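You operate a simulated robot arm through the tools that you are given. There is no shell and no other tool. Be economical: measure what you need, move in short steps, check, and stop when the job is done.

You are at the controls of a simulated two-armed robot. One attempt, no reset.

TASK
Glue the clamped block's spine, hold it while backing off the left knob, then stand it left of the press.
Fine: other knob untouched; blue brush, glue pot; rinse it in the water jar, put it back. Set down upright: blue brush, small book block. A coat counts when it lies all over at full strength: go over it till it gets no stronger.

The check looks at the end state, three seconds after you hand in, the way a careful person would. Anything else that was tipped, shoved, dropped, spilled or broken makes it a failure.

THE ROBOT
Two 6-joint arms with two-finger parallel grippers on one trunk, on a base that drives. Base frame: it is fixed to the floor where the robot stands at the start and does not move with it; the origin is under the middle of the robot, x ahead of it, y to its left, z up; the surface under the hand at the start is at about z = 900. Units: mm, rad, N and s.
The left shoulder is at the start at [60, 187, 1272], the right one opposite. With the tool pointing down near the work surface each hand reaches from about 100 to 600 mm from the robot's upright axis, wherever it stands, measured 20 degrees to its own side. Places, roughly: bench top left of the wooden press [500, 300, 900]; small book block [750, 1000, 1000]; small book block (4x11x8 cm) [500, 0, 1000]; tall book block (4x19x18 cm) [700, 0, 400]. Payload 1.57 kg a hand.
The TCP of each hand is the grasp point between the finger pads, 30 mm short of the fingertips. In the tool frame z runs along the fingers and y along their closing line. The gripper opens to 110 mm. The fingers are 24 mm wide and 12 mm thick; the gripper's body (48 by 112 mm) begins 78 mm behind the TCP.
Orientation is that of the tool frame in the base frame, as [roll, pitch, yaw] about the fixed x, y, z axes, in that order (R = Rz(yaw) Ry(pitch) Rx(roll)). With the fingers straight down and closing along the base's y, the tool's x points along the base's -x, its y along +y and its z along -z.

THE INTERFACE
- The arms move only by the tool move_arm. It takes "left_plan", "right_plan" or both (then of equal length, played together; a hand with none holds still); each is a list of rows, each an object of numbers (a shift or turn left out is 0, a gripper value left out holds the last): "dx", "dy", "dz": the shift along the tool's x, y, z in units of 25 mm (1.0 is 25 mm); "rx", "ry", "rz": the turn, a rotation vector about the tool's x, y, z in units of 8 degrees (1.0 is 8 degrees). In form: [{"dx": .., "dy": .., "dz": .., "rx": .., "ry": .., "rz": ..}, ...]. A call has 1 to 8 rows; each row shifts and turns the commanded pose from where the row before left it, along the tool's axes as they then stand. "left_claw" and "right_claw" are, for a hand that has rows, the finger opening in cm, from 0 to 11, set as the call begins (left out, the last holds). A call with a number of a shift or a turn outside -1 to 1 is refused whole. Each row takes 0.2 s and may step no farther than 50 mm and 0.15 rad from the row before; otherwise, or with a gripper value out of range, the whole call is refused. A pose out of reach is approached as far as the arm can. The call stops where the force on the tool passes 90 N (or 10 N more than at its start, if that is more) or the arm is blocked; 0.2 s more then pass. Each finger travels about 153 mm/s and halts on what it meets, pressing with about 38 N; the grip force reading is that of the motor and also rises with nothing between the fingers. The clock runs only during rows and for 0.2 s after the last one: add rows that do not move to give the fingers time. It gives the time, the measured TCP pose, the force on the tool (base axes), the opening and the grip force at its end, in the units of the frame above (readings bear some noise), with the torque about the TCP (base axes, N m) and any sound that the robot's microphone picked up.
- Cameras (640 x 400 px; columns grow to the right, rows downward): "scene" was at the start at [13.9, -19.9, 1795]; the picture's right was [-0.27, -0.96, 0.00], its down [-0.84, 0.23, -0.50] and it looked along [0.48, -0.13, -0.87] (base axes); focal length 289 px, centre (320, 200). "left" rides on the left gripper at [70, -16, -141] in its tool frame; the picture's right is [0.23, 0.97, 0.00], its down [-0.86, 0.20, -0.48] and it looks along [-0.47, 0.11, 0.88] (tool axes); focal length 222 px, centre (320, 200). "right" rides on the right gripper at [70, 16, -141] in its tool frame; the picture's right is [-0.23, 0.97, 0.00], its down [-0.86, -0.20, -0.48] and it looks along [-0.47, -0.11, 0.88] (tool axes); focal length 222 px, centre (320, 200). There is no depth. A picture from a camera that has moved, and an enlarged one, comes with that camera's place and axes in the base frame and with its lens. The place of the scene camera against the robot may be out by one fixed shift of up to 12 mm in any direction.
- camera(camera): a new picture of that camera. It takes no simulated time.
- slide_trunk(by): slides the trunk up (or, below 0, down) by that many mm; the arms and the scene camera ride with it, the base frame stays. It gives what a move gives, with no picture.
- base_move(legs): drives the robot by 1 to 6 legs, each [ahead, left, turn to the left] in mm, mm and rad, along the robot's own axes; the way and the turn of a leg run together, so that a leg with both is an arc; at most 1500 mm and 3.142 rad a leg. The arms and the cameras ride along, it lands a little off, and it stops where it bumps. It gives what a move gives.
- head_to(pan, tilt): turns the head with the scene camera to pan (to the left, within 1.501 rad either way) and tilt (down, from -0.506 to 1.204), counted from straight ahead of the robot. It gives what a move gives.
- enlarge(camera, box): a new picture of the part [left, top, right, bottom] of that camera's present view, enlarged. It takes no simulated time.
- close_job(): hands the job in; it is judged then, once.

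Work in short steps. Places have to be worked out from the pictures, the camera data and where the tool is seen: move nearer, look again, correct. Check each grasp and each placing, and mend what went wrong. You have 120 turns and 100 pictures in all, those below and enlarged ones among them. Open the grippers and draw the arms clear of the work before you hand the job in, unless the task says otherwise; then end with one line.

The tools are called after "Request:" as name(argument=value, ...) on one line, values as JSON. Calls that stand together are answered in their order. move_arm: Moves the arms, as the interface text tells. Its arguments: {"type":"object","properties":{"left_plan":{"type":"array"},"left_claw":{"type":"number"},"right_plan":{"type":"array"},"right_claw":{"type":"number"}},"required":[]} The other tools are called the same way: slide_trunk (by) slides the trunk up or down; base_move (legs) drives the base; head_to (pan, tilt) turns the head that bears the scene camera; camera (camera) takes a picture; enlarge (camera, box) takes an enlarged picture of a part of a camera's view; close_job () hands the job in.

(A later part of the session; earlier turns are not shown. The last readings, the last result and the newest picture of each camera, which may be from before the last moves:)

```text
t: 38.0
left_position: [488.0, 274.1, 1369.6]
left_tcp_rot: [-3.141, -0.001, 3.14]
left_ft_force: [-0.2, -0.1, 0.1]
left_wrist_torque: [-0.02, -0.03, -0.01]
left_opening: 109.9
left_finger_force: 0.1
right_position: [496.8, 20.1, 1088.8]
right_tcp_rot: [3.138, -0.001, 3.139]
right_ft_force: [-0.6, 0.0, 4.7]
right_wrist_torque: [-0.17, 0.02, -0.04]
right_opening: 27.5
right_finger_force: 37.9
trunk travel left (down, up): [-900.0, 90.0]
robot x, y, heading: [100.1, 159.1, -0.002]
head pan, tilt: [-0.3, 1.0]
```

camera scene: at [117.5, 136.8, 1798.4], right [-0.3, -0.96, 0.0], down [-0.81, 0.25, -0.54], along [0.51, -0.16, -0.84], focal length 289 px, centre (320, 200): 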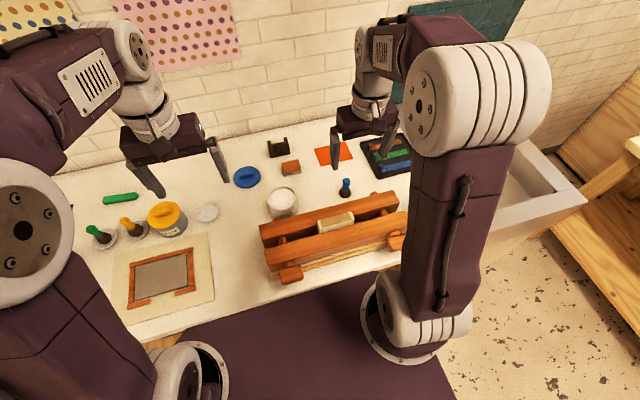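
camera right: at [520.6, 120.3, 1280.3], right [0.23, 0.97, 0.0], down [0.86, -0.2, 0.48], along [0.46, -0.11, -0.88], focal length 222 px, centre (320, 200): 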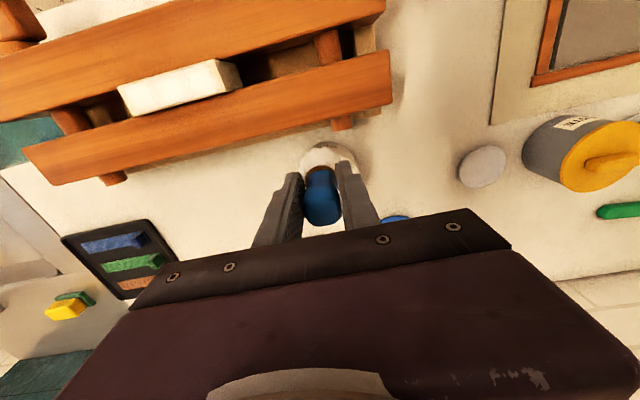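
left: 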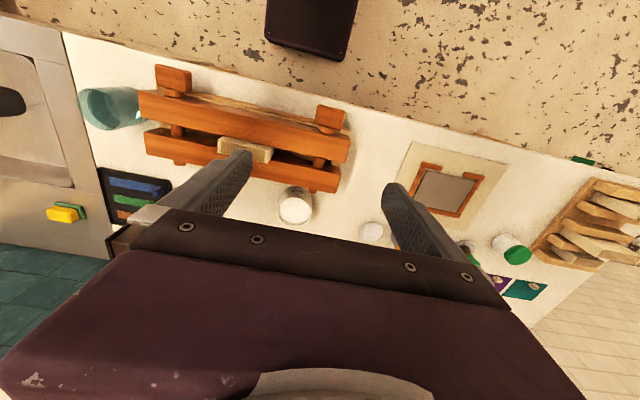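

Light contact at z 1088.8. I press 3 mm more and make passes both ways.

Request:
move_arm(right_plan=[{"dz": 0.12}, {"dy": -0.65}, {"dy": -0.65}, {"dy": -0.65}, {"dy": -0.65}, {"dy": -0.65}, {"dy": -0.65}, {"dy": -0.7}])

Request:
move_arm(right_plan=[{"dx": 0.24, "dz": 0.06}, {"dy": 0.65}, {"dy": 0.65}, {"dy": 0.65}, {"dy": 0.65}, {"dy": 0.65}, {"dy": 0.65}, {"dy": 0.8}])

Request:
move_arm(right_plan=[{"dx": -0.5, "dz": 0.04}, {"dy": -0.65}, {"dy": -0.65}, {"dy": -0.65}, {"dy": -0.65}, {"dy": -0.65}, {"dy": -0.65}, {"dy": -0.7}])

Request:
enlarge(camera="scene", box=[290, 190, 370, 240])

```text
t: 39.8
left_position: [487.1, 275.4, 1370.1]
left_tcp_rot: [-3.14, 0.001, 3.139]
left_ft_force: [-0.6, -0.5, -0.2]
left_wrist_torque: [-0.01, -0.03, -0.01]
left_opening: 109.9
left_finger_force: 0.0
right_position: [495.8, -93.4, 1084.0]
right_tcp_rot: [3.137, -0.002, -3.14]
right_ft_force: [0.1, 5.4, 12.4]
right_wrist_torque: [0.56, -0.13, 0.05]
right_opening: 27.3
right_finger_force: 37.3
trunk travel left (down, up): [-900.0, 90.0]
robot x, y, heading: [97.4, 156.8, 0.001]
head pan, tilt: [-0.3, 1.0]
```

```text
t: 41.6
left_position: [487.8, 274.4, 1370.2]
left_tcp_rot: [-3.141, 0.001, 3.139]
left_ft_force: [0.3, -1.0, -0.9]
left_wrist_torque: [-0.03, 0.02, 0.02]
left_opening: 110.1
left_finger_force: 0.1
right_position: [489.4, 23.1, 1083.5]
right_tcp_rot: [3.138, 0.0, 3.138]
right_ft_force: [0.1, -3.2, 9.8]
right_wrist_torque: [-0.37, -0.15, -0.06]
right_opening: 27.3
right_finger_force: 38.4
trunk travel left (down, up): [-900.0, 90.0]
robot x, y, heading: [98.4, 155.1, -0.001]
head pan, tilt: [-0.3, 1.0]
```

```text
t: 43.4
left_position: [487.4, 273.8, 1370.8]
left_tcp_rot: [-3.141, 0.002, 3.139]
left_ft_force: [0.1, -0.1, 0.0]
left_wrist_torque: [-0.02, -0.02, -0.04]
left_opening: 110.0
left_finger_force: 0.0
right_position: [502.7, -91.7, 1082.4]
right_tcp_rot: [3.138, 0.0, -3.14]
right_ft_force: [0.8, 1.3, 3.9]
right_wrist_torque: [0.16, -0.06, 0.0]
right_opening: 27.2
right_finger_force: 38.1
trunk travel left (down, up): [-900.0, 90.0]
robot x, y, heading: [97.5, 159.0, -0.001]
head pan, tilt: [-0.3, 1.0]
```

```text
8.00 times, centred on (330, 215) of scene
camera zoom: at [115.0, 135.9, 1798.4], right [-0.3, -0.95, 0.0], down [-0.8, 0.25, -0.54], along [0.52, -0.16, -0.84], focal length 2313 px, centre (240, 80)
```

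zoom: 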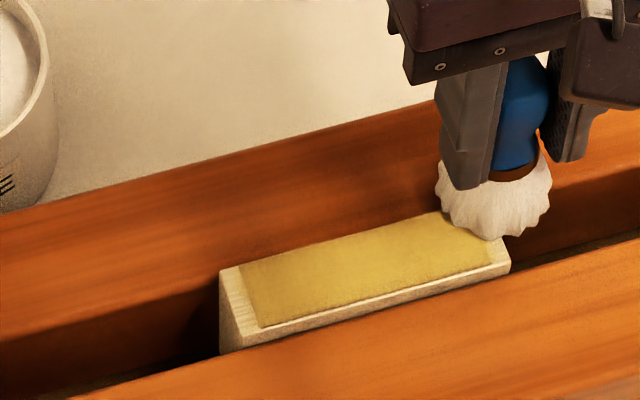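

The coat now reads even and darker yellow. I lift and look again from the hand camera.

Request:
move_arm(right_plan=[{"dz": -1}, {"dz": -1}, {"dx": -1, "dy": -0.5}, {"dx": -1}])

Request:
enlarge(camera="right", box=[200, 50, 440, 200])

Request:
enlarge(camera="scene", box=[290, 190, 370, 240])

```text
t: 44.4
left_position: [490.1, 272.7, 1368.0]
left_tcp_rot: [-3.141, -0.002, 3.141]
left_ft_force: [0.0, -0.3, 0.0]
left_wrist_torque: [-0.01, 0.02, 0.01]
left_opening: 110.0
left_finger_force: 0.1
right_position: [554.1, -106.7, 1132.9]
right_tcp_rot: [3.136, 0.0, 3.14]
right_ft_force: [-0.4, 1.0, -0.6]
right_wrist_torque: [-0.01, 0.02, 0.01]
right_opening: 27.2
right_finger_force: 37.9
trunk travel left (down, up): [-900.0, 90.0]
robot x, y, heading: [101.9, 160.0, -0.003]
head pan, tilt: [-0.3, 1.0]
```

```text
2.67 times, centred on (320, 125) of right
camera zoom: at [483.9, -91.0, 1274.0], right [0.23, 0.97, 0.0], down [0.86, -0.2, 0.48], along [0.46, -0.11, -0.88], focal length 592 px, centre (320, 400)
```

zoom: 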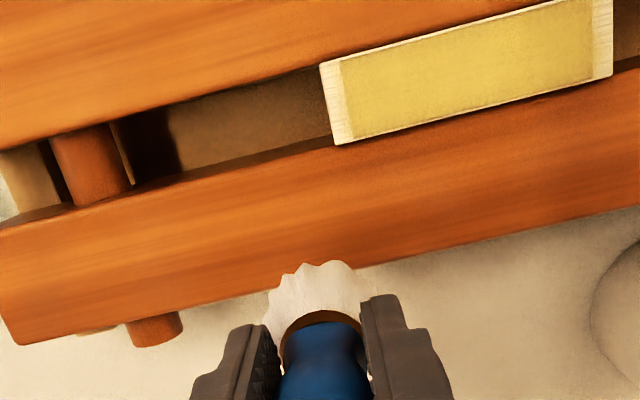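

```text
8.00 times, centred on (330, 215) of scene
camera zoom: at [118.2, 135.5, 1798.4], right [-0.3, -0.95, 0.0], down [-0.8, 0.25, -0.54], along [0.51, -0.16, -0.84], focal length 2313 px, centre (240, 80)
```

zoom: 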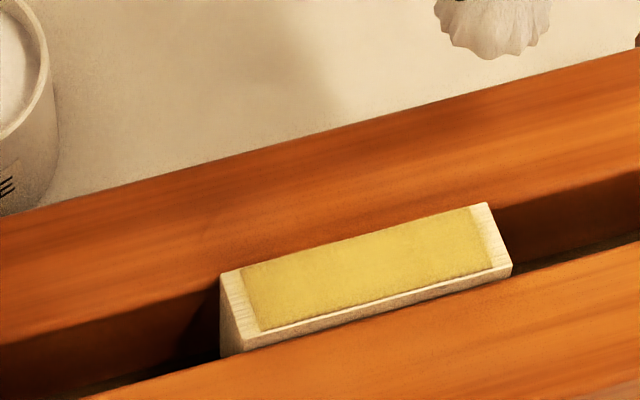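

The coat is uniform and saturated. I do one more round trip to confirm it gets no stronger.

Request:
move_arm(right_plan=[{"dx": 1, "dy": 0.3}, {"dx": 1, "dy": 0.2}, {"dx": 0.36, "dz": 1}, {"dz": 0.85}, {"dz": 0.2}, {"dy": 0.7}, {"dy": 0.7}, {"dy": 0.7}])

Request:
move_arm(right_plan=[{"dy": 0.7}, {"dy": 0.7}, {"dy": 0.7}, {"dy": 0.6}, {"dx": 0.2}, {"dy": -0.8}, {"dy": -0.8}, {"dy": -0.8}])

Request:
move_arm(right_plan=[{"dy": -0.8}, {"dy": -0.8}, {"dy": -0.6}, {"dz": -1}, {"dz": -1}, {"dx": -1}, {"dx": -1}, {}])

Request:
enlarge(camera="scene", box=[290, 190, 370, 240])

```text
t: 46.2
left_position: [485.6, 274.1, 1369.4]
left_tcp_rot: [-3.141, 0.001, 3.141]
left_ft_force: [-0.7, -0.3, -0.2]
left_wrist_torque: [0.0, -0.01, -0.02]
left_opening: 109.8
left_finger_force: 0.0
right_position: [492.8, -39.8, 1082.2]
right_tcp_rot: [3.138, 0.002, 3.14]
right_ft_force: [-0.3, -7.9, 20.8]
right_wrist_torque: [-0.34, -0.14, -0.01]
right_opening: 27.2
right_finger_force: 38.3
trunk travel left (down, up): [-900.0, 90.0]
robot x, y, heading: [98.3, 157.0, -0.005]
head pan, tilt: [-0.3, 1.0]
```

```text
t: 48.0
left_position: [487.7, 275.7, 1370.6]
left_tcp_rot: [3.141, 0.0, 3.141]
left_ft_force: [0.4, 1.0, 0.5]
left_wrist_torque: [-0.01, -0.02, -0.02]
left_opening: 109.9
left_finger_force: 0.0
right_position: [488.7, -32.3, 1082.1]
right_tcp_rot: [3.137, 0.0, 3.138]
right_ft_force: [0.2, 0.5, 3.2]
right_wrist_torque: [-0.08, -0.11, 0.01]
right_opening: 27.2
right_finger_force: 37.7
trunk travel left (down, up): [-900.0, 90.0]
robot x, y, heading: [96.8, 159.6, -0.003]
head pan, tilt: [-0.3, 1.0]
```

```text
t: 49.8
left_position: [487.5, 275.5, 1370.2]
left_tcp_rot: [-3.142, 0.001, 3.141]
left_ft_force: [-0.7, -0.2, 0.2]
left_wrist_torque: [0.03, 0.02, -0.02]
left_opening: 110.0
left_finger_force: 0.1
right_position: [538.3, -86.2, 1131.4]
right_tcp_rot: [3.14, -0.001, -3.141]
right_ft_force: [-0.3, -0.4, -0.4]
right_wrist_torque: [0.0, -0.04, -0.01]
right_opening: 27.1
right_finger_force: 38.1
trunk travel left (down, up): [-900.0, 90.0]
robot x, y, heading: [98.5, 157.0, 0.003]
head pan, tilt: [-0.3, 1.0]
```

```text
8.00 times, centred on (330, 215) of scene
camera zoom: at [114.0, 136.4, 1798.4], right [-0.3, -0.95, 0.0], down [-0.8, 0.25, -0.54], along [0.52, -0.16, -0.84], focal length 2313 px, centre (240, 80)
```

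zoom: 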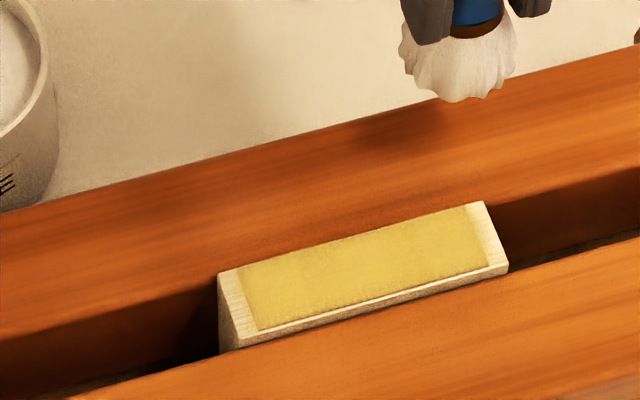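

No change, so the coat is complete. Now the rinse: I rise and carry the brush toward the water jar at about (479, −342), stopping short to look.

Request:
move_arm(right_plan=[{"dz": -0.6, "dy": -0.9}, {"dz": -0.6, "dy": -0.9}, {"dy": -0.95}, {"dy": -0.95}, {"dy": -0.95}, {"dy": -0.95}, {"dy": -0.95}, {"dy": -0.95}])

Request:
camera(camera="right")

Request:
head_to(pan=-0.6, tilt=1.0)

Request:
camera(camera="scene")

```text
t: 51.6
left_position: [488.7, 272.7, 1368.7]
left_tcp_rot: [3.14, 0.002, 3.141]
left_ft_force: [0.8, 0.6, -0.8]
left_wrist_torque: [0.01, -0.03, 0.02]
left_opening: 110.2
left_finger_force: 0.0
right_position: [539.1, -277.0, 1159.7]
right_tcp_rot: [3.135, -0.004, -3.14]
right_ft_force: [0.0, -0.9, -0.6]
right_wrist_torque: [0.02, 0.01, 0.01]
right_opening: 27.0
right_finger_force: 37.4
trunk travel left (down, up): [-900.0, 90.0]
robot x, y, heading: [100.2, 162.8, 0.001]
head pan, tilt: [-0.3, 1.0]
```

```text
61 pictures are left
camera right: at [468.9, -262.7, 1301.5], right [0.23, 0.97, 0.0], down [0.86, -0.2, 0.48], along [0.47, -0.1, -0.88], focal length 222 px, centre (320, 200)
```

right: 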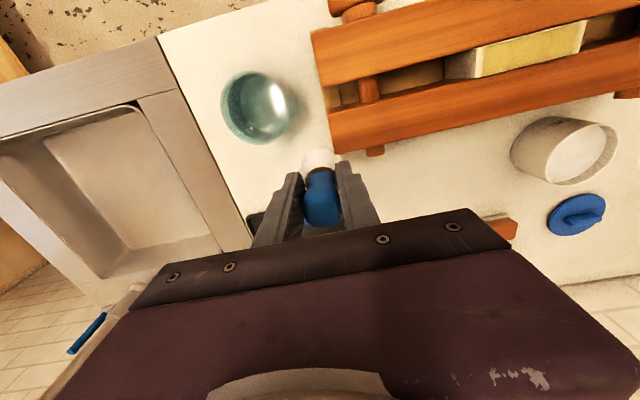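

```text
t: 52.4
left_position: [488.4, 273.4, 1369.5]
left_tcp_rot: [-3.141, -0.001, 3.14]
left_ft_force: [0.3, 0.3, -0.2]
left_wrist_torque: [-0.02, -0.02, -0.02]
left_opening: 109.9
left_finger_force: 0.1
right_position: [540.0, -276.1, 1160.2]
right_tcp_rot: [3.136, -0.003, 3.141]
right_ft_force: [-0.2, 0.1, -0.7]
right_wrist_torque: [-0.02, 0.04, -0.01]
right_opening: 27.2
right_finger_force: 37.9
trunk travel left (down, up): [-900.0, 90.0]
robot x, y, heading: [100.7, 158.4, -0.003]
head pan, tilt: [-0.6, 1.0]
```

```text
60 pictures are left
camera scene: at [106.4, 117.1, 1798.4], right [-0.57, -0.82, 0.0], down [-0.69, 0.48, -0.54], along [0.45, -0.31, -0.84], focal length 289 px, centre (320, 200)
```

scene: 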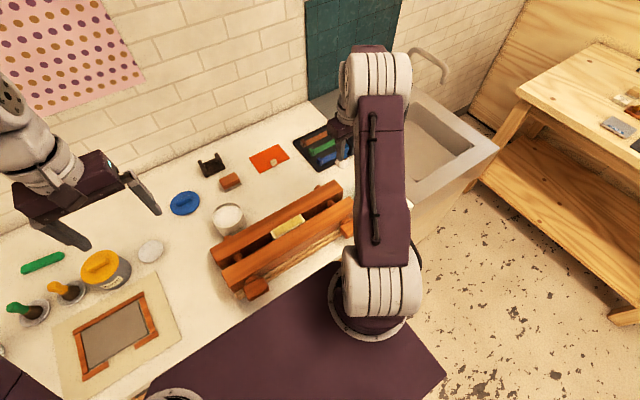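

The rim is about 80 mm across, centred near (480, −344). I move over it and look again.

Request:
move_arm(right_plan=[{"dx": 0.8, "dy": -0.9}, {"dx": 0.8, "dy": -0.9}, {"dx": 0.76, "dy": -0.9}, {"dz": 0.4}])

Request:
enlarge(camera="right", box=[200, 60, 440, 210])

```text
t: 53.4
left_position: [489.2, 273.8, 1368.7]
left_tcp_rot: [-3.14, 0.0, -3.141]
left_ft_force: [-0.6, -0.4, 0.5]
left_wrist_torque: [0.01, 0.01, 0.01]
left_opening: 110.0
left_finger_force: 0.1
right_position: [479.3, -342.8, 1150.9]
right_tcp_rot: [3.137, -0.002, 3.141]
right_ft_force: [-0.5, 0.2, -0.2]
right_wrist_torque: [-0.02, 0.05, 0.0]
right_opening: 27.2
right_finger_force: 37.7
trunk travel left (down, up): [-900.0, 90.0]
robot x, y, heading: [96.5, 158.4, 0.001]
head pan, tilt: [-0.6, 1.0]
```

```text
2.67 times, centred on (320, 135) of right
camera zoom: at [409.4, -328.0, 1292.3], right [0.23, 0.97, 0.0], down [0.86, -0.2, 0.48], along [0.46, -0.1, -0.88], focal length 592 px, centre (320, 373)
```

zoom: 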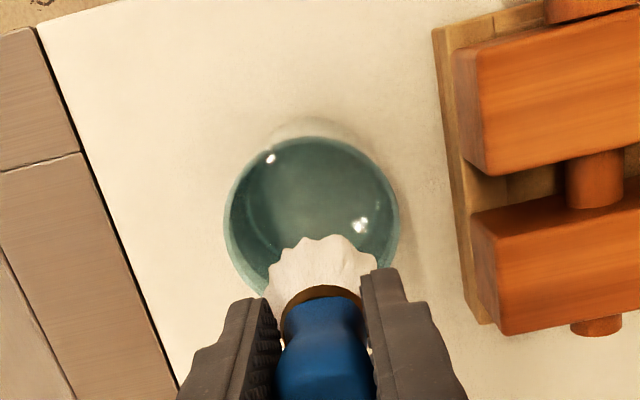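

Jar centre is (475, −346). I centre the brush and lower into the jar, checking the force.

Request:
move_arm(right_plan=[{"dx": 0.16, "dy": -0.12}, {"dz": 0.8}, {"dz": 0.8}, {"dz": 0.8}, {"dz": 0.8}, {"dz": 0.4}, {}])

Request:
enlarge(camera="right", box=[200, 60, 440, 210])

```text
t: 55.0
left_position: [488.6, 275.1, 1370.3]
left_tcp_rot: [-3.141, 0.001, 3.14]
left_ft_force: [-0.2, -0.1, -0.3]
left_wrist_torque: [0.03, -0.02, 0.01]
left_opening: 109.8
left_finger_force: 0.1
right_position: [475.0, -345.2, 1060.3]
right_tcp_rot: [3.136, -0.001, 3.141]
right_ft_force: [-0.4, -0.8, -1.0]
right_wrist_torque: [0.04, -0.01, 0.0]
right_opening: 27.0
right_finger_force: 37.5
trunk travel left (down, up): [-900.0, 90.0]
robot x, y, heading: [99.4, 162.4, 0.001]
head pan, tilt: [-0.6, 1.0]
```

```text
2.67 times, centred on (320, 135) of right
camera zoom: at [405.7, -330.3, 1202.2], right [0.23, 0.97, 0.0], down [0.86, -0.2, 0.48], along [0.47, -0.11, -0.88], focal length 592 px, centre (320, 373)
```

zoom: 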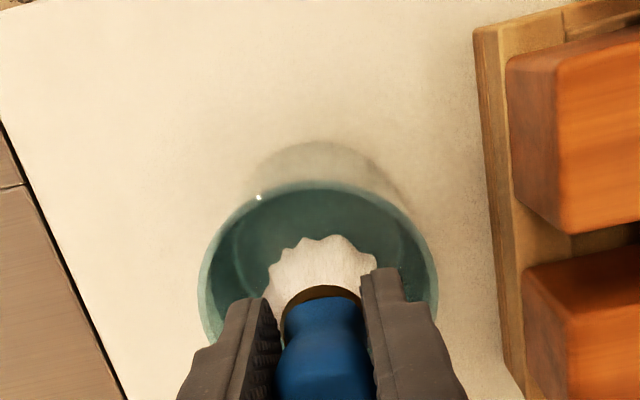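

Well centred; rim z≈1013. I go on down and swirl gently by a few millimetres.

Request:
move_arm(right_plan=[{"dz": 0.6}, {"dz": 0.6}, {"dz": 0.5}, {}, {"dy": 0.15}, {"dy": -0.3}, {"dy": 0.15}, {}])

Request:
enlarge(camera="right", box=[200, 60, 440, 210])

```text
t: 56.8
left_position: [489.0, 274.5, 1369.4]
left_tcp_rot: [3.14, 0.0, 3.14]
left_ft_force: [-0.1, 0.4, -0.6]
left_wrist_torque: [0.0, -0.04, 0.01]
left_opening: 109.6
left_finger_force: 0.0
right_position: [475.3, -345.4, 1018.5]
right_tcp_rot: [3.139, -0.002, 3.141]
right_ft_force: [0.6, -0.6, -0.2]
right_wrist_torque: [0.0, -0.01, -0.02]
right_opening: 27.1
right_finger_force: 38.1
trunk travel left (down, up): [-900.0, 90.0]
robot x, y, heading: [97.2, 155.5, 0.001]
head pan, tilt: [-0.6, 1.0]
```

```text
2.67 times, centred on (320, 135) of right
camera zoom: at [405.7, -330.3, 1159.7], right [0.23, 0.97, 0.0], down [0.86, -0.2, 0.48], along [0.47, -0.11, -0.88], focal length 592 px, centre (320, 373)
```

zoom: 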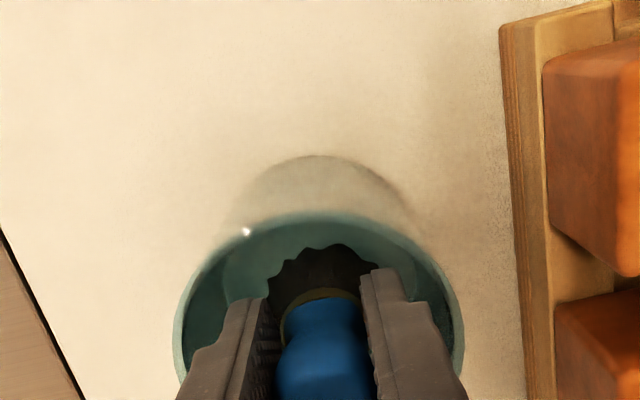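

The bristles are dark again. I swish once more and lift straight out to check.

Request:
move_arm(right_plan=[{"dz": 0.3}, {"dy": 0.15}, {"dy": -0.3}, {"dy": 0.15}, {"dz": -0.8}, {"dz": -0.8}, {"dz": -0.8}, {"dz": -0.8}])

Request:
move_arm(right_plan=[{"dz": -1}, {"dz": -1}, {"dz": -0.5}, {}])

Request:
enlarge(camera="right", box=[200, 60, 440, 210])

```text
t: 58.6
left_position: [488.3, 273.9, 1369.8]
left_tcp_rot: [-3.141, 0.001, 3.14]
left_ft_force: [1.5, 0.9, -0.6]
left_wrist_torque: [-0.02, 0.0, 0.01]
left_opening: 109.9
left_finger_force: 0.0
right_position: [474.7, -345.4, 1090.7]
right_tcp_rot: [3.14, -0.003, -3.141]
right_ft_force: [0.4, -0.3, -0.4]
right_wrist_torque: [-0.01, 0.01, 0.04]
right_opening: 27.3
right_finger_force: 38.2
trunk travel left (down, up): [-900.0, 90.0]
robot x, y, heading: [102.0, 161.0, -0.0]
head pan, tilt: [-0.6, 1.0]
```

```text
t: 59.6
left_position: [488.5, 274.3, 1370.2]
left_tcp_rot: [-3.141, -0.001, 3.141]
left_ft_force: [-0.4, -0.1, -0.4]
left_wrist_torque: [0.0, 0.01, 0.0]
left_opening: 110.2
left_finger_force: 0.1
right_position: [476.1, -346.5, 1152.9]
right_tcp_rot: [3.136, -0.001, 3.142]
right_ft_force: [0.5, 0.0, -0.8]
right_wrist_torque: [0.0, -0.01, 0.05]
right_opening: 27.1
right_finger_force: 37.8
trunk travel left (down, up): [-900.0, 90.0]
robot x, y, heading: [98.3, 160.6, -0.0]
head pan, tilt: [-0.6, 1.0]
```

```text
2.67 times, centred on (320, 135) of right
camera zoom: at [406.1, -331.4, 1294.9], right [0.23, 0.97, 0.0], down [0.86, -0.2, 0.48], along [0.46, -0.1, -0.88], focal length 592 px, centre (320, 373)
```

zoom: 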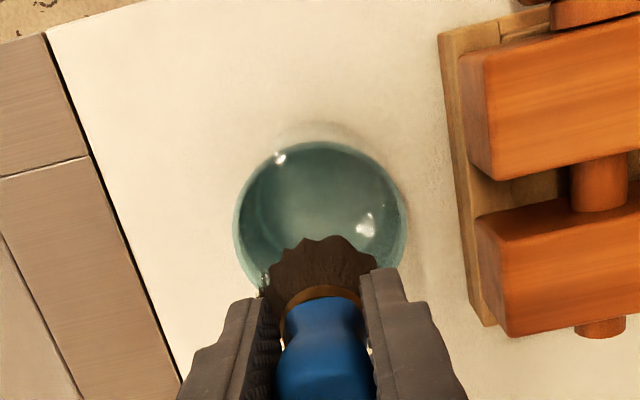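

The bristles are clean. I carry the brush back above its original spot (651, −130).

Request:
move_arm(right_plan=[{"dx": -0.8, "dy": 1}, {"dx": -0.8, "dy": 1}, {"dx": -0.8, "dy": 1}, {"dx": -0.8, "dy": 1}, {"dx": -0.8, "dy": 1}, {"dx": -0.8, "dy": 1}, {"dx": -0.8, "dy": 1}, {"dx": -0.8, "dy": 1}])

Request:
move_arm(right_plan=[{"dx": -0.6, "dy": 0.66}, {"dz": 1}, {"dz": 1}, {"dz": 1}, {"dz": 1}, {"dz": 0.8}, {}])

Request:
head_to(pan=-0.3, tilt=1.0)

Request:
enlarge(camera="scene", box=[300, 145, 400, 208])

```text
t: 61.4
left_position: [490.1, 274.4, 1369.3]
left_tcp_rot: [3.141, -0.001, 3.139]
left_ft_force: [0.3, -0.2, 0.0]
left_wrist_torque: [0.02, -0.01, 0.04]
left_opening: 110.0
left_finger_force: 0.0
right_position: [636.6, -146.0, 1154.4]
right_tcp_rot: [3.14, -0.003, 3.14]
right_ft_force: [-0.1, -0.1, -0.5]
right_wrist_torque: [0.03, -0.01, 0.0]
right_opening: 27.0
right_finger_force: 38.1
trunk travel left (down, up): [-900.0, 90.0]
robot x, y, heading: [103.9, 159.2, -0.003]
head pan, tilt: [-0.6, 1.0]
```

```text
t: 63.0
left_position: [488.7, 274.7, 1370.3]
left_tcp_rot: [-3.14, -0.001, 3.14]
left_ft_force: [-0.1, 0.4, 0.0]
left_wrist_torque: [-0.01, -0.03, 0.03]
left_opening: 110.0
left_finger_force: 0.1
right_position: [650.7, -130.4, 1031.5]
right_tcp_rot: [3.138, 0.0, -3.139]
right_ft_force: [0.3, -0.3, -0.4]
right_wrist_torque: [-0.02, 0.01, 0.0]
right_opening: 27.5
right_finger_force: 37.9
trunk travel left (down, up): [-900.0, 90.0]
robot x, y, heading: [100.1, 162.0, 0.001]
head pan, tilt: [-0.6, 1.0]
```

```text
t: 63.8
left_position: [489.5, 273.5, 1370.6]
left_tcp_rot: [3.141, -0.001, 3.139]
left_ft_force: [0.5, -1.4, 0.1]
left_wrist_torque: [0.02, -0.01, -0.01]
left_opening: 110.0
left_finger_force: 0.1
right_position: [649.8, -130.4, 1032.9]
right_tcp_rot: [3.137, -0.001, 3.141]
right_ft_force: [0.8, 0.6, -1.2]
right_wrist_torque: [0.04, -0.05, -0.03]
right_opening: 27.3
right_finger_force: 37.9
trunk travel left (down, up): [-900.0, 90.0]
robot x, y, heading: [100.8, 156.8, 0.004]
head pan, tilt: [-0.3, 1.0]
```

```text
6.35 times, centred on (350, 176) of scene
camera zoom: at [115.5, 136.1, 1798.4], right [-0.3, -0.95, 0.0], down [-0.8, 0.25, -0.54], along [0.52, -0.16, -0.84], focal length 1836 px, centre (130, 349)
```

zoom: 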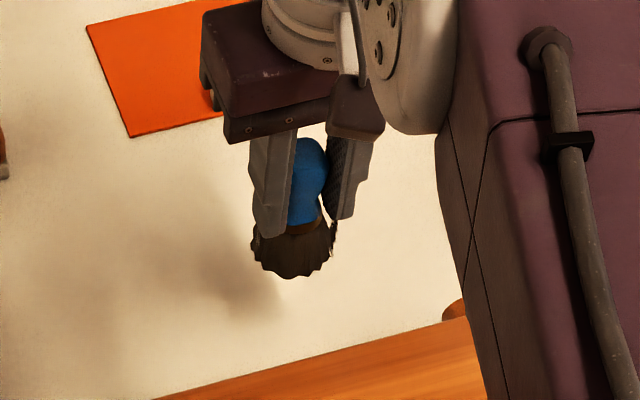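

The brush hangs upright. I lower to just above the bench and then feel for contact.

Request:
move_arm(right_plan=[{"dz": 1}, {"dz": 1}, {"dz": 0.3}, {}])

Request:
move_arm(right_plan=[{"dz": 0.15}, {}])

Request:
move_arm(right_plan=[{"dz": 0.15}, {}])

```text
t: 64.8
left_position: [487.3, 274.4, 1369.8]
left_tcp_rot: [-3.141, -0.001, 3.14]
left_ft_force: [-0.9, -0.5, 0.2]
left_wrist_torque: [0.02, 0.04, 0.05]
left_opening: 110.0
left_finger_force: 0.1
right_position: [650.7, -128.7, 976.9]
right_tcp_rot: [3.138, 0.0, 3.141]
right_ft_force: [0.6, 0.1, 0.1]
right_wrist_torque: [-0.01, -0.02, 0.02]
right_opening: 27.5
right_finger_force: 38.1
trunk travel left (down, up): [-900.0, 90.0]
robot x, y, heading: [98.0, 160.9, -0.003]
head pan, tilt: [-0.3, 1.0]
```

```text
t: 65.4
left_position: [488.4, 273.6, 1370.2]
left_tcp_rot: [3.141, -0.001, -3.142]
left_ft_force: [-0.9, -0.3, 1.1]
left_wrist_torque: [0.0, 0.0, 0.03]
left_opening: 110.0
left_finger_force: 0.0
right_position: [650.4, -129.1, 970.8]
right_tcp_rot: [3.138, -0.001, 3.141]
right_ft_force: [1.0, 0.6, -0.9]
right_wrist_torque: [-0.01, 0.03, -0.03]
right_opening: 26.9
right_finger_force: 37.7
trunk travel left (down, up): [-900.0, 90.0]
robot x, y, heading: [101.9, 153.8, -0.003]
head pan, tilt: [-0.3, 1.0]
```

```text
t: 66.0
left_position: [487.9, 274.6, 1370.9]
left_tcp_rot: [3.141, 0.003, 3.14]
left_ft_force: [0.4, -0.6, -0.8]
left_wrist_torque: [0.0, -0.02, 0.01]
left_opening: 110.1
left_finger_force: 0.1
right_position: [650.0, -127.7, 970.0]
right_tcp_rot: [3.138, 0.002, 3.141]
right_ft_force: [-1.0, -1.1, 9.2]
right_wrist_torque: [-0.21, -0.14, -0.02]
right_opening: 27.1
right_finger_force: 37.3
trunk travel left (down, up): [-900.0, 90.0]
robot x, y, heading: [99.9, 158.6, -0.004]
head pan, tilt: [-0.3, 1.0]
```

Contact at 9 N. I release and rise straight up.

Request:
move_arm(right_plan=[{}, {}, {}], right_claw=7)

Request:
move_arm(right_plan=[{"dz": -0.6}, {"dz": -1}, {"dz": -1}, {"dz": -1}, {"dz": -1}, {"dz": -1}, {"dz": -1}])

Request:
camera(camera="right")

Request:
camera(camera="scene")

```text
t: 66.8
left_position: [487.0, 274.3, 1369.3]
left_tcp_rot: [-3.141, -0.001, 3.139]
left_ft_force: [0.2, 0.0, 0.1]
left_wrist_torque: [-0.03, 0.0, 0.02]
left_opening: 109.9
left_finger_force: 0.1
right_position: [650.2, -127.3, 968.8]
right_tcp_rot: [3.138, -0.001, 3.141]
right_ft_force: [-0.1, 0.1, -0.6]
right_wrist_torque: [0.04, 0.01, -0.01]
right_opening: 70.1
right_finger_force: 0.1
trunk travel left (down, up): [-900.0, 90.0]
robot x, y, heading: [98.8, 156.1, 0.001]
head pan, tilt: [-0.3, 1.0]
```

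```text
t: 68.4
left_position: [488.5, 274.2, 1369.8]
left_tcp_rot: [3.141, 0.0, 3.14]
left_ft_force: [0.2, 0.7, -0.2]
left_wrist_torque: [-0.02, -0.02, -0.03]
left_opening: 110.0
left_finger_force: 0.1
right_position: [649.6, -128.6, 1133.8]
right_tcp_rot: [3.139, -0.003, -3.141]
right_ft_force: [0.4, -1.1, 0.0]
right_wrist_torque: [-0.04, -0.04, -0.04]
right_opening: 69.9
right_finger_force: 0.0
trunk travel left (down, up): [-900.0, 90.0]
robot x, y, heading: [97.8, 157.5, 0.0]
head pan, tilt: [-0.3, 1.0]
```

```text
54 pictures are left
camera right: at [579.7, -114.3, 1275.8], right [0.23, 0.97, 0.0], down [0.86, -0.2, 0.48], along [0.47, -0.11, -0.88], focal length 222 px, centre (320, 200)
```

right: 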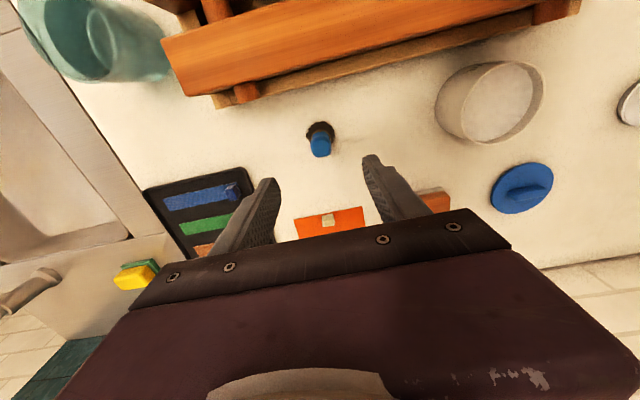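

```text
53 pictures are left
camera scene: at [115.0, 136.2, 1798.4], right [-0.3, -0.95, 0.0], down [-0.8, 0.25, -0.54], along [0.52, -0.16, -0.84], focal length 289 px, centre (320, 200)
```

scene: 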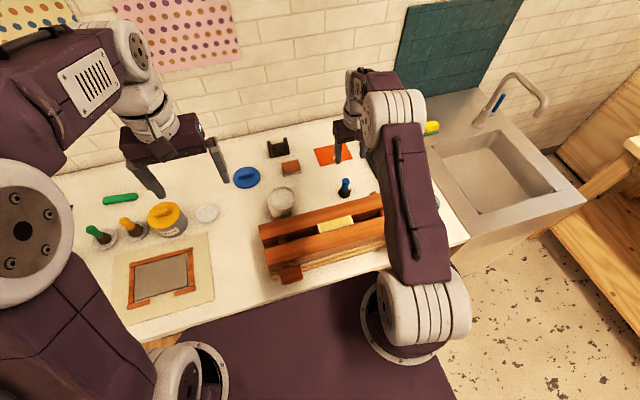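

The brush stands where it was. For the knob work I need more room in front of the press, so I back the base off and move a bit right, then look at the knobs with the head.

Request:
base_move(legs=[[-130, 0, 0], [0, -58, 0]])

Request:
head_to(pan=0.05, tilt=1.1)

Request:
enlarge(camera="scene", box=[200, 90, 440, 240])

```text
t: 70.2
left_position: [361.1, 226.9, 1366.7]
left_tcp_rot: [-3.132, -0.002, 3.141]
left_ft_force: [0.4, 1.4, -0.2]
left_wrist_torque: [-0.11, -0.01, -0.01]
left_opening: 109.8
left_finger_force: 0.1
right_position: [521.8, -177.3, 1134.9]
right_tcp_rot: [-3.139, -0.002, 3.141]
right_ft_force: [1.8, -0.3, 0.4]
right_wrist_torque: [-0.08, 0.01, 0.02]
right_opening: 70.3
right_finger_force: 0.1
trunk travel left (down, up): [-900.0, 90.0]
robot x, y, heading: [-31.2, 104.7, 0.0]
head pan, tilt: [-0.3, 1.0]
```

```text
t: 71.0
left_position: [359.9, 215.8, 1369.7]
left_tcp_rot: [3.141, 0.0, 3.141]
left_ft_force: [-0.5, -1.0, -0.9]
left_wrist_torque: [-0.01, 0.01, -0.04]
left_opening: 110.2
left_finger_force: 0.1
right_position: [520.3, -186.9, 1133.0]
right_tcp_rot: [3.137, 0.0, -3.14]
right_ft_force: [-0.5, -0.3, 0.6]
right_wrist_torque: [0.0, 0.0, -0.01]
right_opening: 69.9
right_finger_force: 0.2
trunk travel left (down, up): [-900.0, 90.0]
robot x, y, heading: [-28.8, 105.5, -0.002]
head pan, tilt: [0.051, 1.1]
```

```text
2.67 times, centred on (320, 165) of scene
camera zoom: at [-17.3, 100.5, 1791.8], right [0.05, -1.0, 0.0], down [-0.89, -0.04, -0.45], along [0.45, 0.02, -0.89], focal length 771 px, centre (320, 293)
```

zoom: 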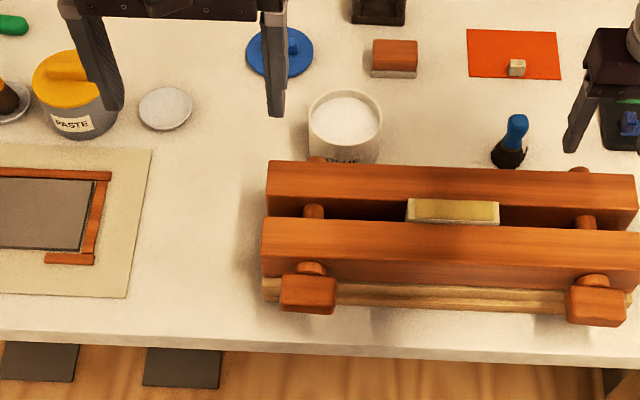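

The left knob is a horizontal bar at about (385–400, 138). I turn the right hand 90° to pinch the block across its thickness, and the left hand 90° to begin pointing it toward the knob.

Request:
move_arm(right_plan=[{"rz": -1}, {"rz": -1}, {"rz": -1}, {"rz": -1}, {"rz": -1}, {"rz": -1}, {"rz": -1}, {"rz": -1}], left_plan=[{"rz": 1}, {"rz": 1}, {"rz": 1}, {"rz": 1}, {"rz": 1}, {"rz": 1}, {"rz": 1}, {"rz": 1}])

Request:
move_arm(right_plan=[{"rz": -1}, {"rz": -1}, {"rz": -1}, {"rz": -0.25}, {"dx": -1}, {"dx": -1}, {"dx": -1}, {"dx": -1}], left_plan=[{"rz": 1}, {"rz": 1}, {"rz": 1}, {"rz": 0.25}, {"rx": -1}, {"rx": -1}, {"rx": -1}, {"rx": -1}])

Request:
camera(camera="right")

```text
t: 72.8
left_position: [360.3, 217.4, 1368.8]
left_tcp_rot: [-3.141, 0.001, 2.023]
left_ft_force: [-0.6, 0.2, 0.1]
left_wrist_torque: [0.03, -0.01, 0.01]
left_opening: 110.2
left_finger_force: 0.2
right_position: [521.8, -185.7, 1132.6]
right_tcp_rot: [3.139, 0.004, -2.02]
right_ft_force: [0.0, 0.1, -0.5]
right_wrist_torque: [0.05, -0.01, -0.04]
right_opening: 70.2
right_finger_force: 0.2
trunk travel left (down, up): [-900.0, 90.0]
robot x, y, heading: [-27.1, 101.4, 0.002]
head pan, tilt: [0.051, 1.1]
```

```text
t: 74.7
left_position: [359.0, 219.4, 1370.1]
left_tcp_rot: [2.579, 0.001, 1.569]
left_ft_force: [0.6, 0.5, 0.5]
left_wrist_torque: [-0.02, -0.02, -0.01]
left_opening: 110.0
left_finger_force: 0.0
right_position: [520.1, -84.6, 1134.8]
right_tcp_rot: [3.141, 0.006, -1.57]
right_ft_force: [-0.3, 0.1, 0.5]
right_wrist_torque: [-0.03, -0.02, -0.02]
right_opening: 70.1
right_finger_force: 0.1
trunk travel left (down, up): [-900.0, 90.0]
robot x, y, heading: [-36.5, 100.5, -0.003]
head pan, tilt: [0.051, 1.1]
```

```text
51 pictures are left
camera right: at [503.8, -155.6, 1276.1], right [-0.97, 0.23, 0.0], down [0.2, 0.85, 0.48], along [0.11, 0.47, -0.88], focal length 222 px, centre (320, 200)
```

right: 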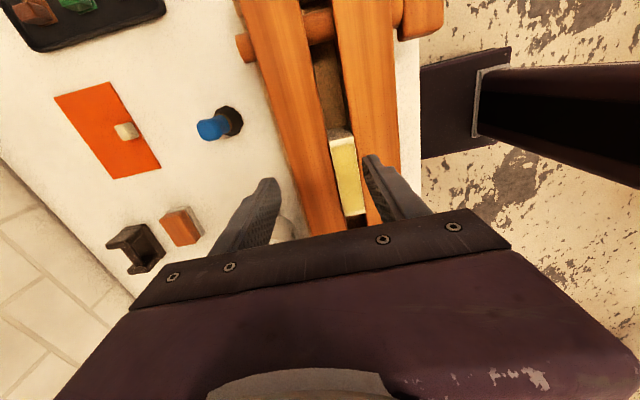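

Spine centre reads about (495, −38). I centre the right hand over it and lower partway, while the left hand finishes turning to horizontal.

Request:
move_arm(right_plan=[{"dx": -0.95, "dy": 0.5}, {"dx": -0.95, "dy": 0.5}, {"dz": 0.8}, {"dz": 0.8}, {"dz": 0.8}, {"dz": 0.8}, {}, {}], left_plan=[{"rx": -1}, {"rx": -1}, {"rx": -1}, {"rx": -1}, {"rx": -1}, {"rx": -1}, {"rx": -1}, {"rx": -0.25}], right_claw=7)

Request:
camera(camera="right")

Request:
camera(camera="left")

```text
t: 76.5
left_position: [441.2, 161.6, 1437.4]
left_tcp_rot: [1.569, 0.003, 1.572]
left_ft_force: [-0.1, 0.4, -0.9]
left_wrist_torque: [0.03, 0.02, -0.01]
left_opening: 109.9
left_finger_force: 0.1
left hand out of reach, approached as far as the arm can: row 3, 4, 5, 6, 7
right_position: [496.4, -37.6, 1055.5]
right_tcp_rot: [-3.142, 0.002, -1.57]
right_ft_force: [-0.6, 0.5, 0.4]
right_wrist_torque: [0.02, 0.01, 0.01]
right_opening: 69.8
right_finger_force: 0.0
trunk travel left (down, up): [-900.0, 90.0]
robot x, y, heading: [-28.9, 103.3, -0.004]
head pan, tilt: [0.051, 1.1]
```

```text
50 pictures are left
camera right: at [479.6, -108.2, 1196.1], right [-0.97, 0.23, 0.0], down [0.2, 0.85, 0.48], along [0.11, 0.47, -0.88], focal length 222 px, centre (320, 200)
```

right: 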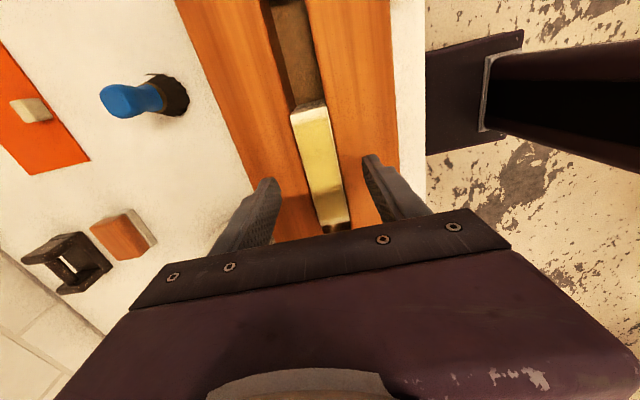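

```text
49 pictures are left
camera left: at [300.0, 232.5, 1421.9], right [0.0, 0.23, 0.97], down [-0.48, -0.85, 0.2], along [0.88, -0.47, 0.11], focal length 222 px, centre (320, 200)
```

left: 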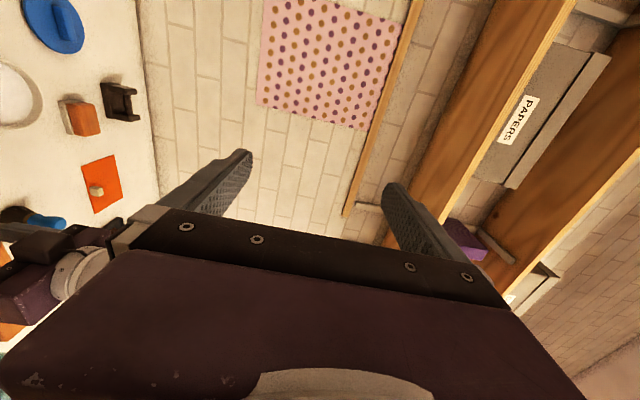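

The block sits between the right fingers. I lower in small steps until the fingertips are just above the jaws.

Request:
move_arm(right_plan=[{"dx": 0.1, "dy": 0.08, "dz": 0.4}, {"dz": 0.3}, {}])

Request:
move_arm(right_plan=[{"dz": 0.2}, {}])

Request:
enlarge(camera="scene", box=[300, 120, 420, 195])

```text
t: 77.2
left_position: [440.5, 162.0, 1439.4]
left_tcp_rot: [1.571, 0.0, 1.574]
left_ft_force: [-0.2, -0.1, 0.1]
left_wrist_torque: [0.01, 0.01, -0.01]
left_opening: 110.1
left_finger_force: 0.0
right_position: [494.8, -39.3, 1037.8]
right_tcp_rot: [-3.141, 0.004, -1.572]
right_ft_force: [-0.2, 0.2, -1.0]
right_wrist_torque: [0.0, 0.04, 0.0]
right_opening: 70.2
right_finger_force: 0.1
trunk travel left (down, up): [-900.0, 90.0]
robot x, y, heading: [-29.2, 101.0, -0.001]
head pan, tilt: [0.051, 1.1]
```

```text
t: 77.8
left_position: [435.9, 163.1, 1439.7]
left_tcp_rot: [1.567, 0.001, 1.573]
left_ft_force: [0.5, 0.0, 0.6]
left_wrist_torque: [0.05, -0.02, -0.02]
left_opening: 109.9
left_finger_force: 0.1
right_position: [493.2, -39.4, 1036.6]
right_tcp_rot: [-3.134, 0.004, -1.57]
right_ft_force: [2.7, -3.1, 45.8]
right_wrist_torque: [-0.38, 1.65, 0.08]
right_opening: 67.9
right_finger_force: 0.1
trunk travel left (down, up): [-900.0, 90.0]
robot x, y, heading: [-27.7, 104.5, -0.003]
head pan, tilt: [0.051, 1.1]
```

```text
5.33 times, centred on (360, 158) of scene
camera zoom: at [-22.9, 103.9, 1792.5], right [0.05, -1.0, 0.0], down [-0.89, -0.05, -0.46], along [0.46, 0.02, -0.89], focal length 1542 px, centre (107, 427)
```

zoom: 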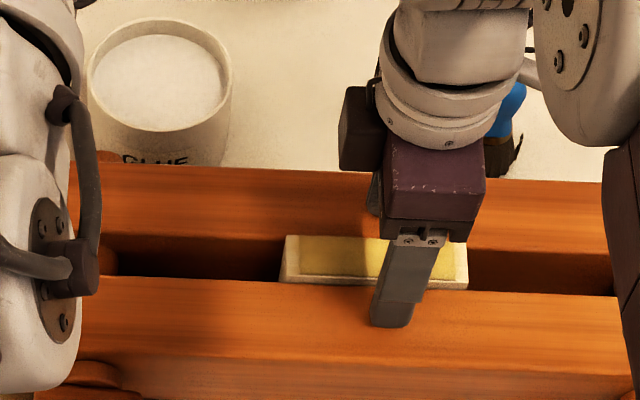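

The fingertips touched the jaw tops (z≈1007). I rise 4–5 mm to clear them and close on the block.

Request:
move_arm(right_plan=[{"dz": -0.19}, {}])

Request:
move_arm(right_plan=[{}, {}, {}, {}], right_claw=2.5)

Request:
camera(camera="right")

```text
t: 78.5
left_position: [437.7, 164.7, 1437.7]
left_tcp_rot: [1.569, 0.001, 1.573]
left_ft_force: [0.4, 0.1, -1.3]
left_wrist_torque: [0.02, 0.01, -0.01]
left_opening: 109.9
left_finger_force: 0.1
right_position: [490.9, -38.4, 1035.9]
right_tcp_rot: [3.14, 0.003, -1.571]
right_ft_force: [-2.6, 1.4, 10.1]
right_wrist_torque: [-0.07, -0.34, 0.03]
right_opening: 68.0
right_finger_force: 0.0
trunk travel left (down, up): [-900.0, 90.0]
robot x, y, heading: [-30.5, 97.2, -0.004]
head pan, tilt: [0.051, 1.1]
```

```text
t: 79.5
left_position: [439.9, 161.9, 1437.4]
left_tcp_rot: [1.57, 0.0, 1.572]
left_ft_force: [-0.5, -0.2, 0.8]
left_wrist_torque: [0.03, 0.0, 0.02]
left_opening: 110.0
left_finger_force: 0.1
right_position: [494.5, -39.2, 1036.3]
right_tcp_rot: [3.14, 0.005, -1.571]
right_ft_force: [0.1, 0.9, 1.2]
right_wrist_torque: [0.0, -0.21, 0.03]
right_opening: 29.2
right_finger_force: 37.9
trunk travel left (down, up): [-900.0, 90.0]
robot x, y, heading: [-27.9, 98.6, 0.003]
head pan, tilt: [0.051, 1.1]
```

```text
47 pictures are left
camera right: at [477.8, -110.8, 1177.5], right [-0.97, 0.23, 0.0], down [0.2, 0.85, 0.48], along [0.11, 0.47, -0.88], focal length 222 px, centre (320, 200)
```

right: 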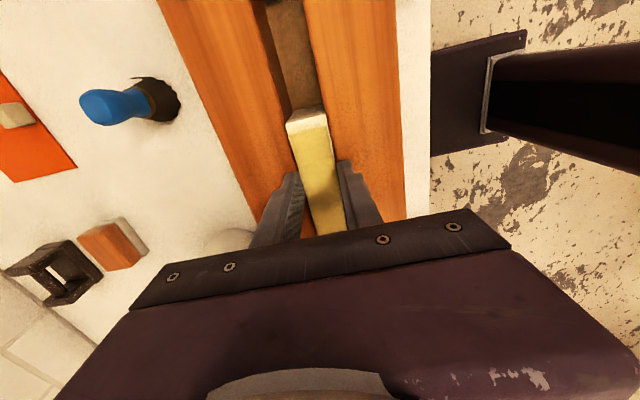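

The block is gripped (opening 29 mm, 38 N). Now I bring the left hand down in front of the left knob, with its fingers pointing forward.

Request:
move_arm(left_plan=[{"dy": -1, "dx": 0.1}, {"dy": -1, "dx": 0.1}, {"dy": -1, "dx": 0.1}, {"dy": -1, "dx": 0.1}, {"dy": -1, "dz": -0.4}, {"dy": -1, "dz": -0.4}, {"dy": -1, "dz": -0.4}, {"dy": -1, "dz": -0.4}], left_claw=8)

Request:
move_arm(left_plan=[{"dy": -0.7, "dz": -0.5}, {"dy": -0.7, "dz": -0.5}, {"dy": -0.7, "dz": -0.5}, {"dy": -0.7, "dz": -0.4}, {"dy": -0.7, "dz": -0.4}, {"dy": -0.7}, {"dy": -0.7}, {"dy": -0.7}])

Request:
camera(camera="left")

Request:
camera(camera="scene")

```text
t: 81.2
left_position: [414.1, 162.1, 1238.1]
left_tcp_rot: [1.57, 0.0, 1.572]
left_ft_force: [0.2, 0.4, 0.2]
left_wrist_torque: [0.01, 0.01, -0.03]
left_opening: 80.2
left_finger_force: 0.1
left hand out of reach, approached as far as the arm can: row 1, 2, 5
right_position: [495.1, -39.0, 1036.8]
right_tcp_rot: [-3.142, 0.003, -1.571]
right_ft_force: [-2.2, 1.7, -3.1]
right_wrist_torque: [0.24, 0.09, -0.02]
right_opening: 29.4
right_finger_force: 37.0
trunk travel left (down, up): [-900.0, 90.0]
robot x, y, heading: [-30.3, 99.6, -0.005]
head pan, tilt: [0.051, 1.1]
```

```text
t: 83.0
left_position: [362.8, 170.0, 1100.8]
left_tcp_rot: [1.559, 0.02, 1.606]
left_ft_force: [-0.6, -0.2, 0.5]
left_wrist_torque: [0.0, -0.01, -0.01]
left_opening: 79.8
left_finger_force: 0.1
right_position: [494.7, -38.3, 1036.1]
right_tcp_rot: [3.14, 0.001, -1.572]
right_ft_force: [-4.4, 2.7, -5.0]
right_wrist_torque: [0.12, 0.1, -0.02]
right_opening: 29.4
right_finger_force: 38.1
trunk travel left (down, up): [-900.0, 90.0]
robot x, y, heading: [-31.9, 101.5, 0.001]
head pan, tilt: [0.051, 1.1]
```

```text
46 pictures are left
camera left: at [220.6, 235.0, 1083.3], right [-0.02, 0.25, 0.97], down [-0.45, -0.87, 0.21], along [0.89, -0.43, 0.13], focal length 222 px, centre (320, 200)
```

left: 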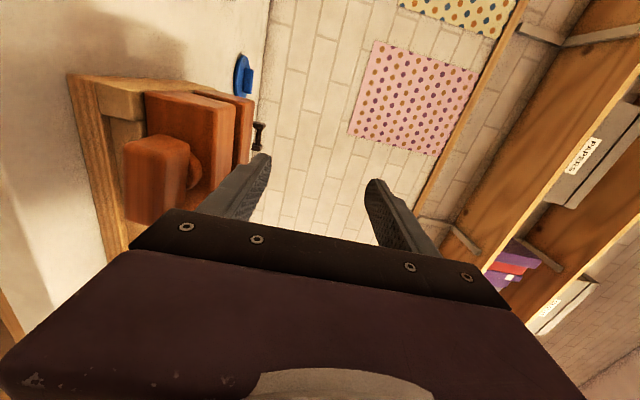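

```text
45 pictures are left
camera scene: at [-17.1, 102.9, 1791.8], right [0.05, -1.0, 0.0], down [-0.89, -0.04, -0.45], along [0.45, 0.02, -0.89], focal length 289 px, centre (320, 200)
```

scene: 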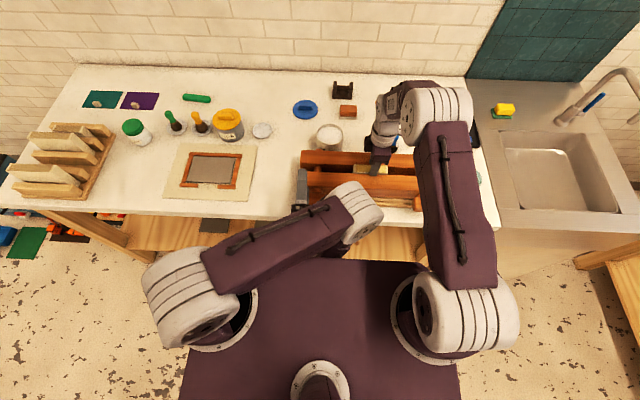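

The left camera sees the knob well. I enlarge it to measure.

Request:
enlarge(camera="left", box=[60, 60, 280, 240])

```text
2.22 times, centred on (170, 150) of left
camera zoom: at [220.6, 235.0, 1083.3], right [-0.02, 0.25, 0.97], down [-0.45, -0.87, 0.21], along [0.89, -0.43, 0.13], focal length 494 px, centre (653, 311)
```

zoom: 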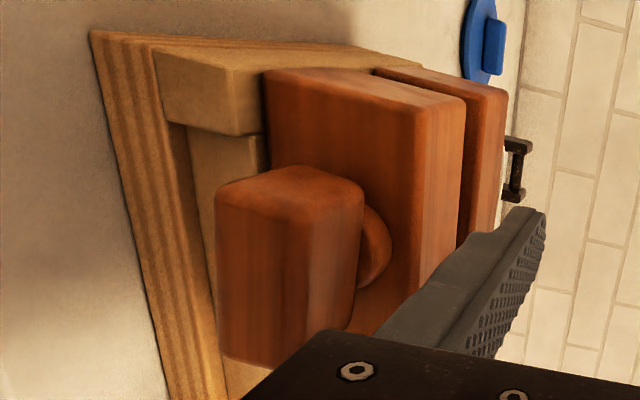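

The handle is roughly 65 mm long in y (101–166), z≈965–1004, front at x≈375. I line the left hand up with it at a standoff and look again.

Request:
move_arm(left_plan=[{"dz": -0.4, "dx": -0.24, "dy": -0.5, "ry": -0.25, "rz": 0.14, "rx": 0.08}, {"dx": -0.24, "dy": -0.8, "dz": -0.4}, {"dx": -0.24, "dy": -0.8, "dz": -0.4}, {"dx": -0.24, "dy": -0.8, "dz": -0.3}, {"dx": -0.24, "dy": -0.8, "dz": -0.2}, {"dx": -0.24, "dy": -0.8}, {}])

Request:
camera(camera="left")

Request:
enlarge(camera="scene", box=[240, 130, 440, 255])

```text
t: 83.8
left_position: [358.7, 181.3, 1072.3]
left_tcp_rot: [1.554, 0.036, 1.707]
left_ft_force: [0.2, 0.5, -0.6]
left_wrist_torque: [0.02, -0.01, 0.0]
left_opening: 79.9
left_finger_force: 0.0
right_position: [493.3, -39.6, 1036.8]
right_tcp_rot: [3.14, 0.004, -1.57]
right_ft_force: [-0.7, 1.3, -0.4]
right_wrist_torque: [0.42, -0.18, 0.01]
right_opening: 29.5
right_finger_force: 38.0
trunk travel left (down, up): [-900.0, 90.0]
robot x, y, heading: [-28.9, 104.5, -0.003]
head pan, tilt: [0.051, 1.1]
stopped in row 3 (left hand): the arm was blocked; the commanded pose is now the measured one
```

```text
43 pictures are left
camera left: at [209.5, 231.9, 1052.0], right [-0.05, 0.26, 0.96], down [-0.36, -0.91, 0.22], along [0.93, -0.34, 0.14], focal length 222 px, centre (320, 200)
```

left: 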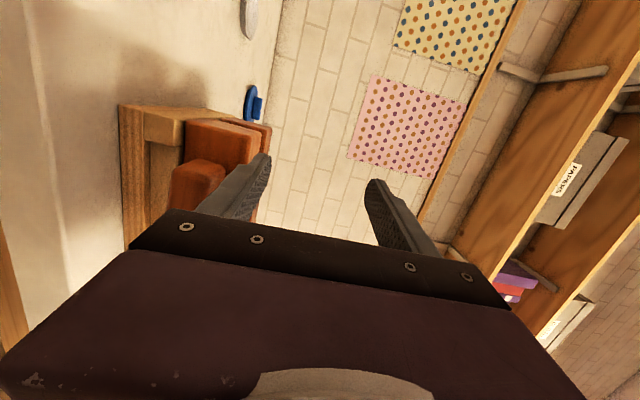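

```text
3.20 times, centred on (340, 192) of scene
camera zoom: at [-16.9, 103.0, 1792.0], right [0.05, -1.0, 0.0], down [-0.89, -0.05, -0.45], along [0.45, 0.02, -0.89], focal length 925 px, centre (256, 224)
```

zoom: 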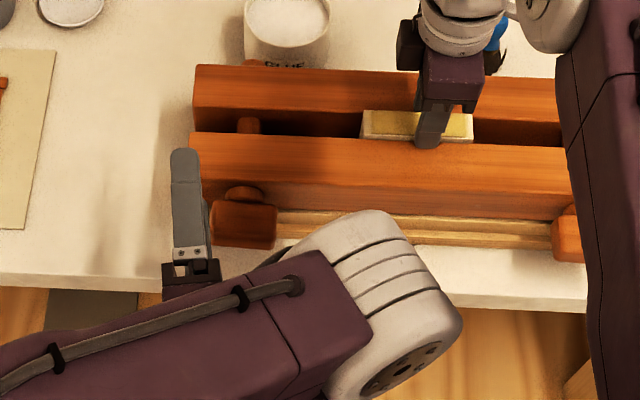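

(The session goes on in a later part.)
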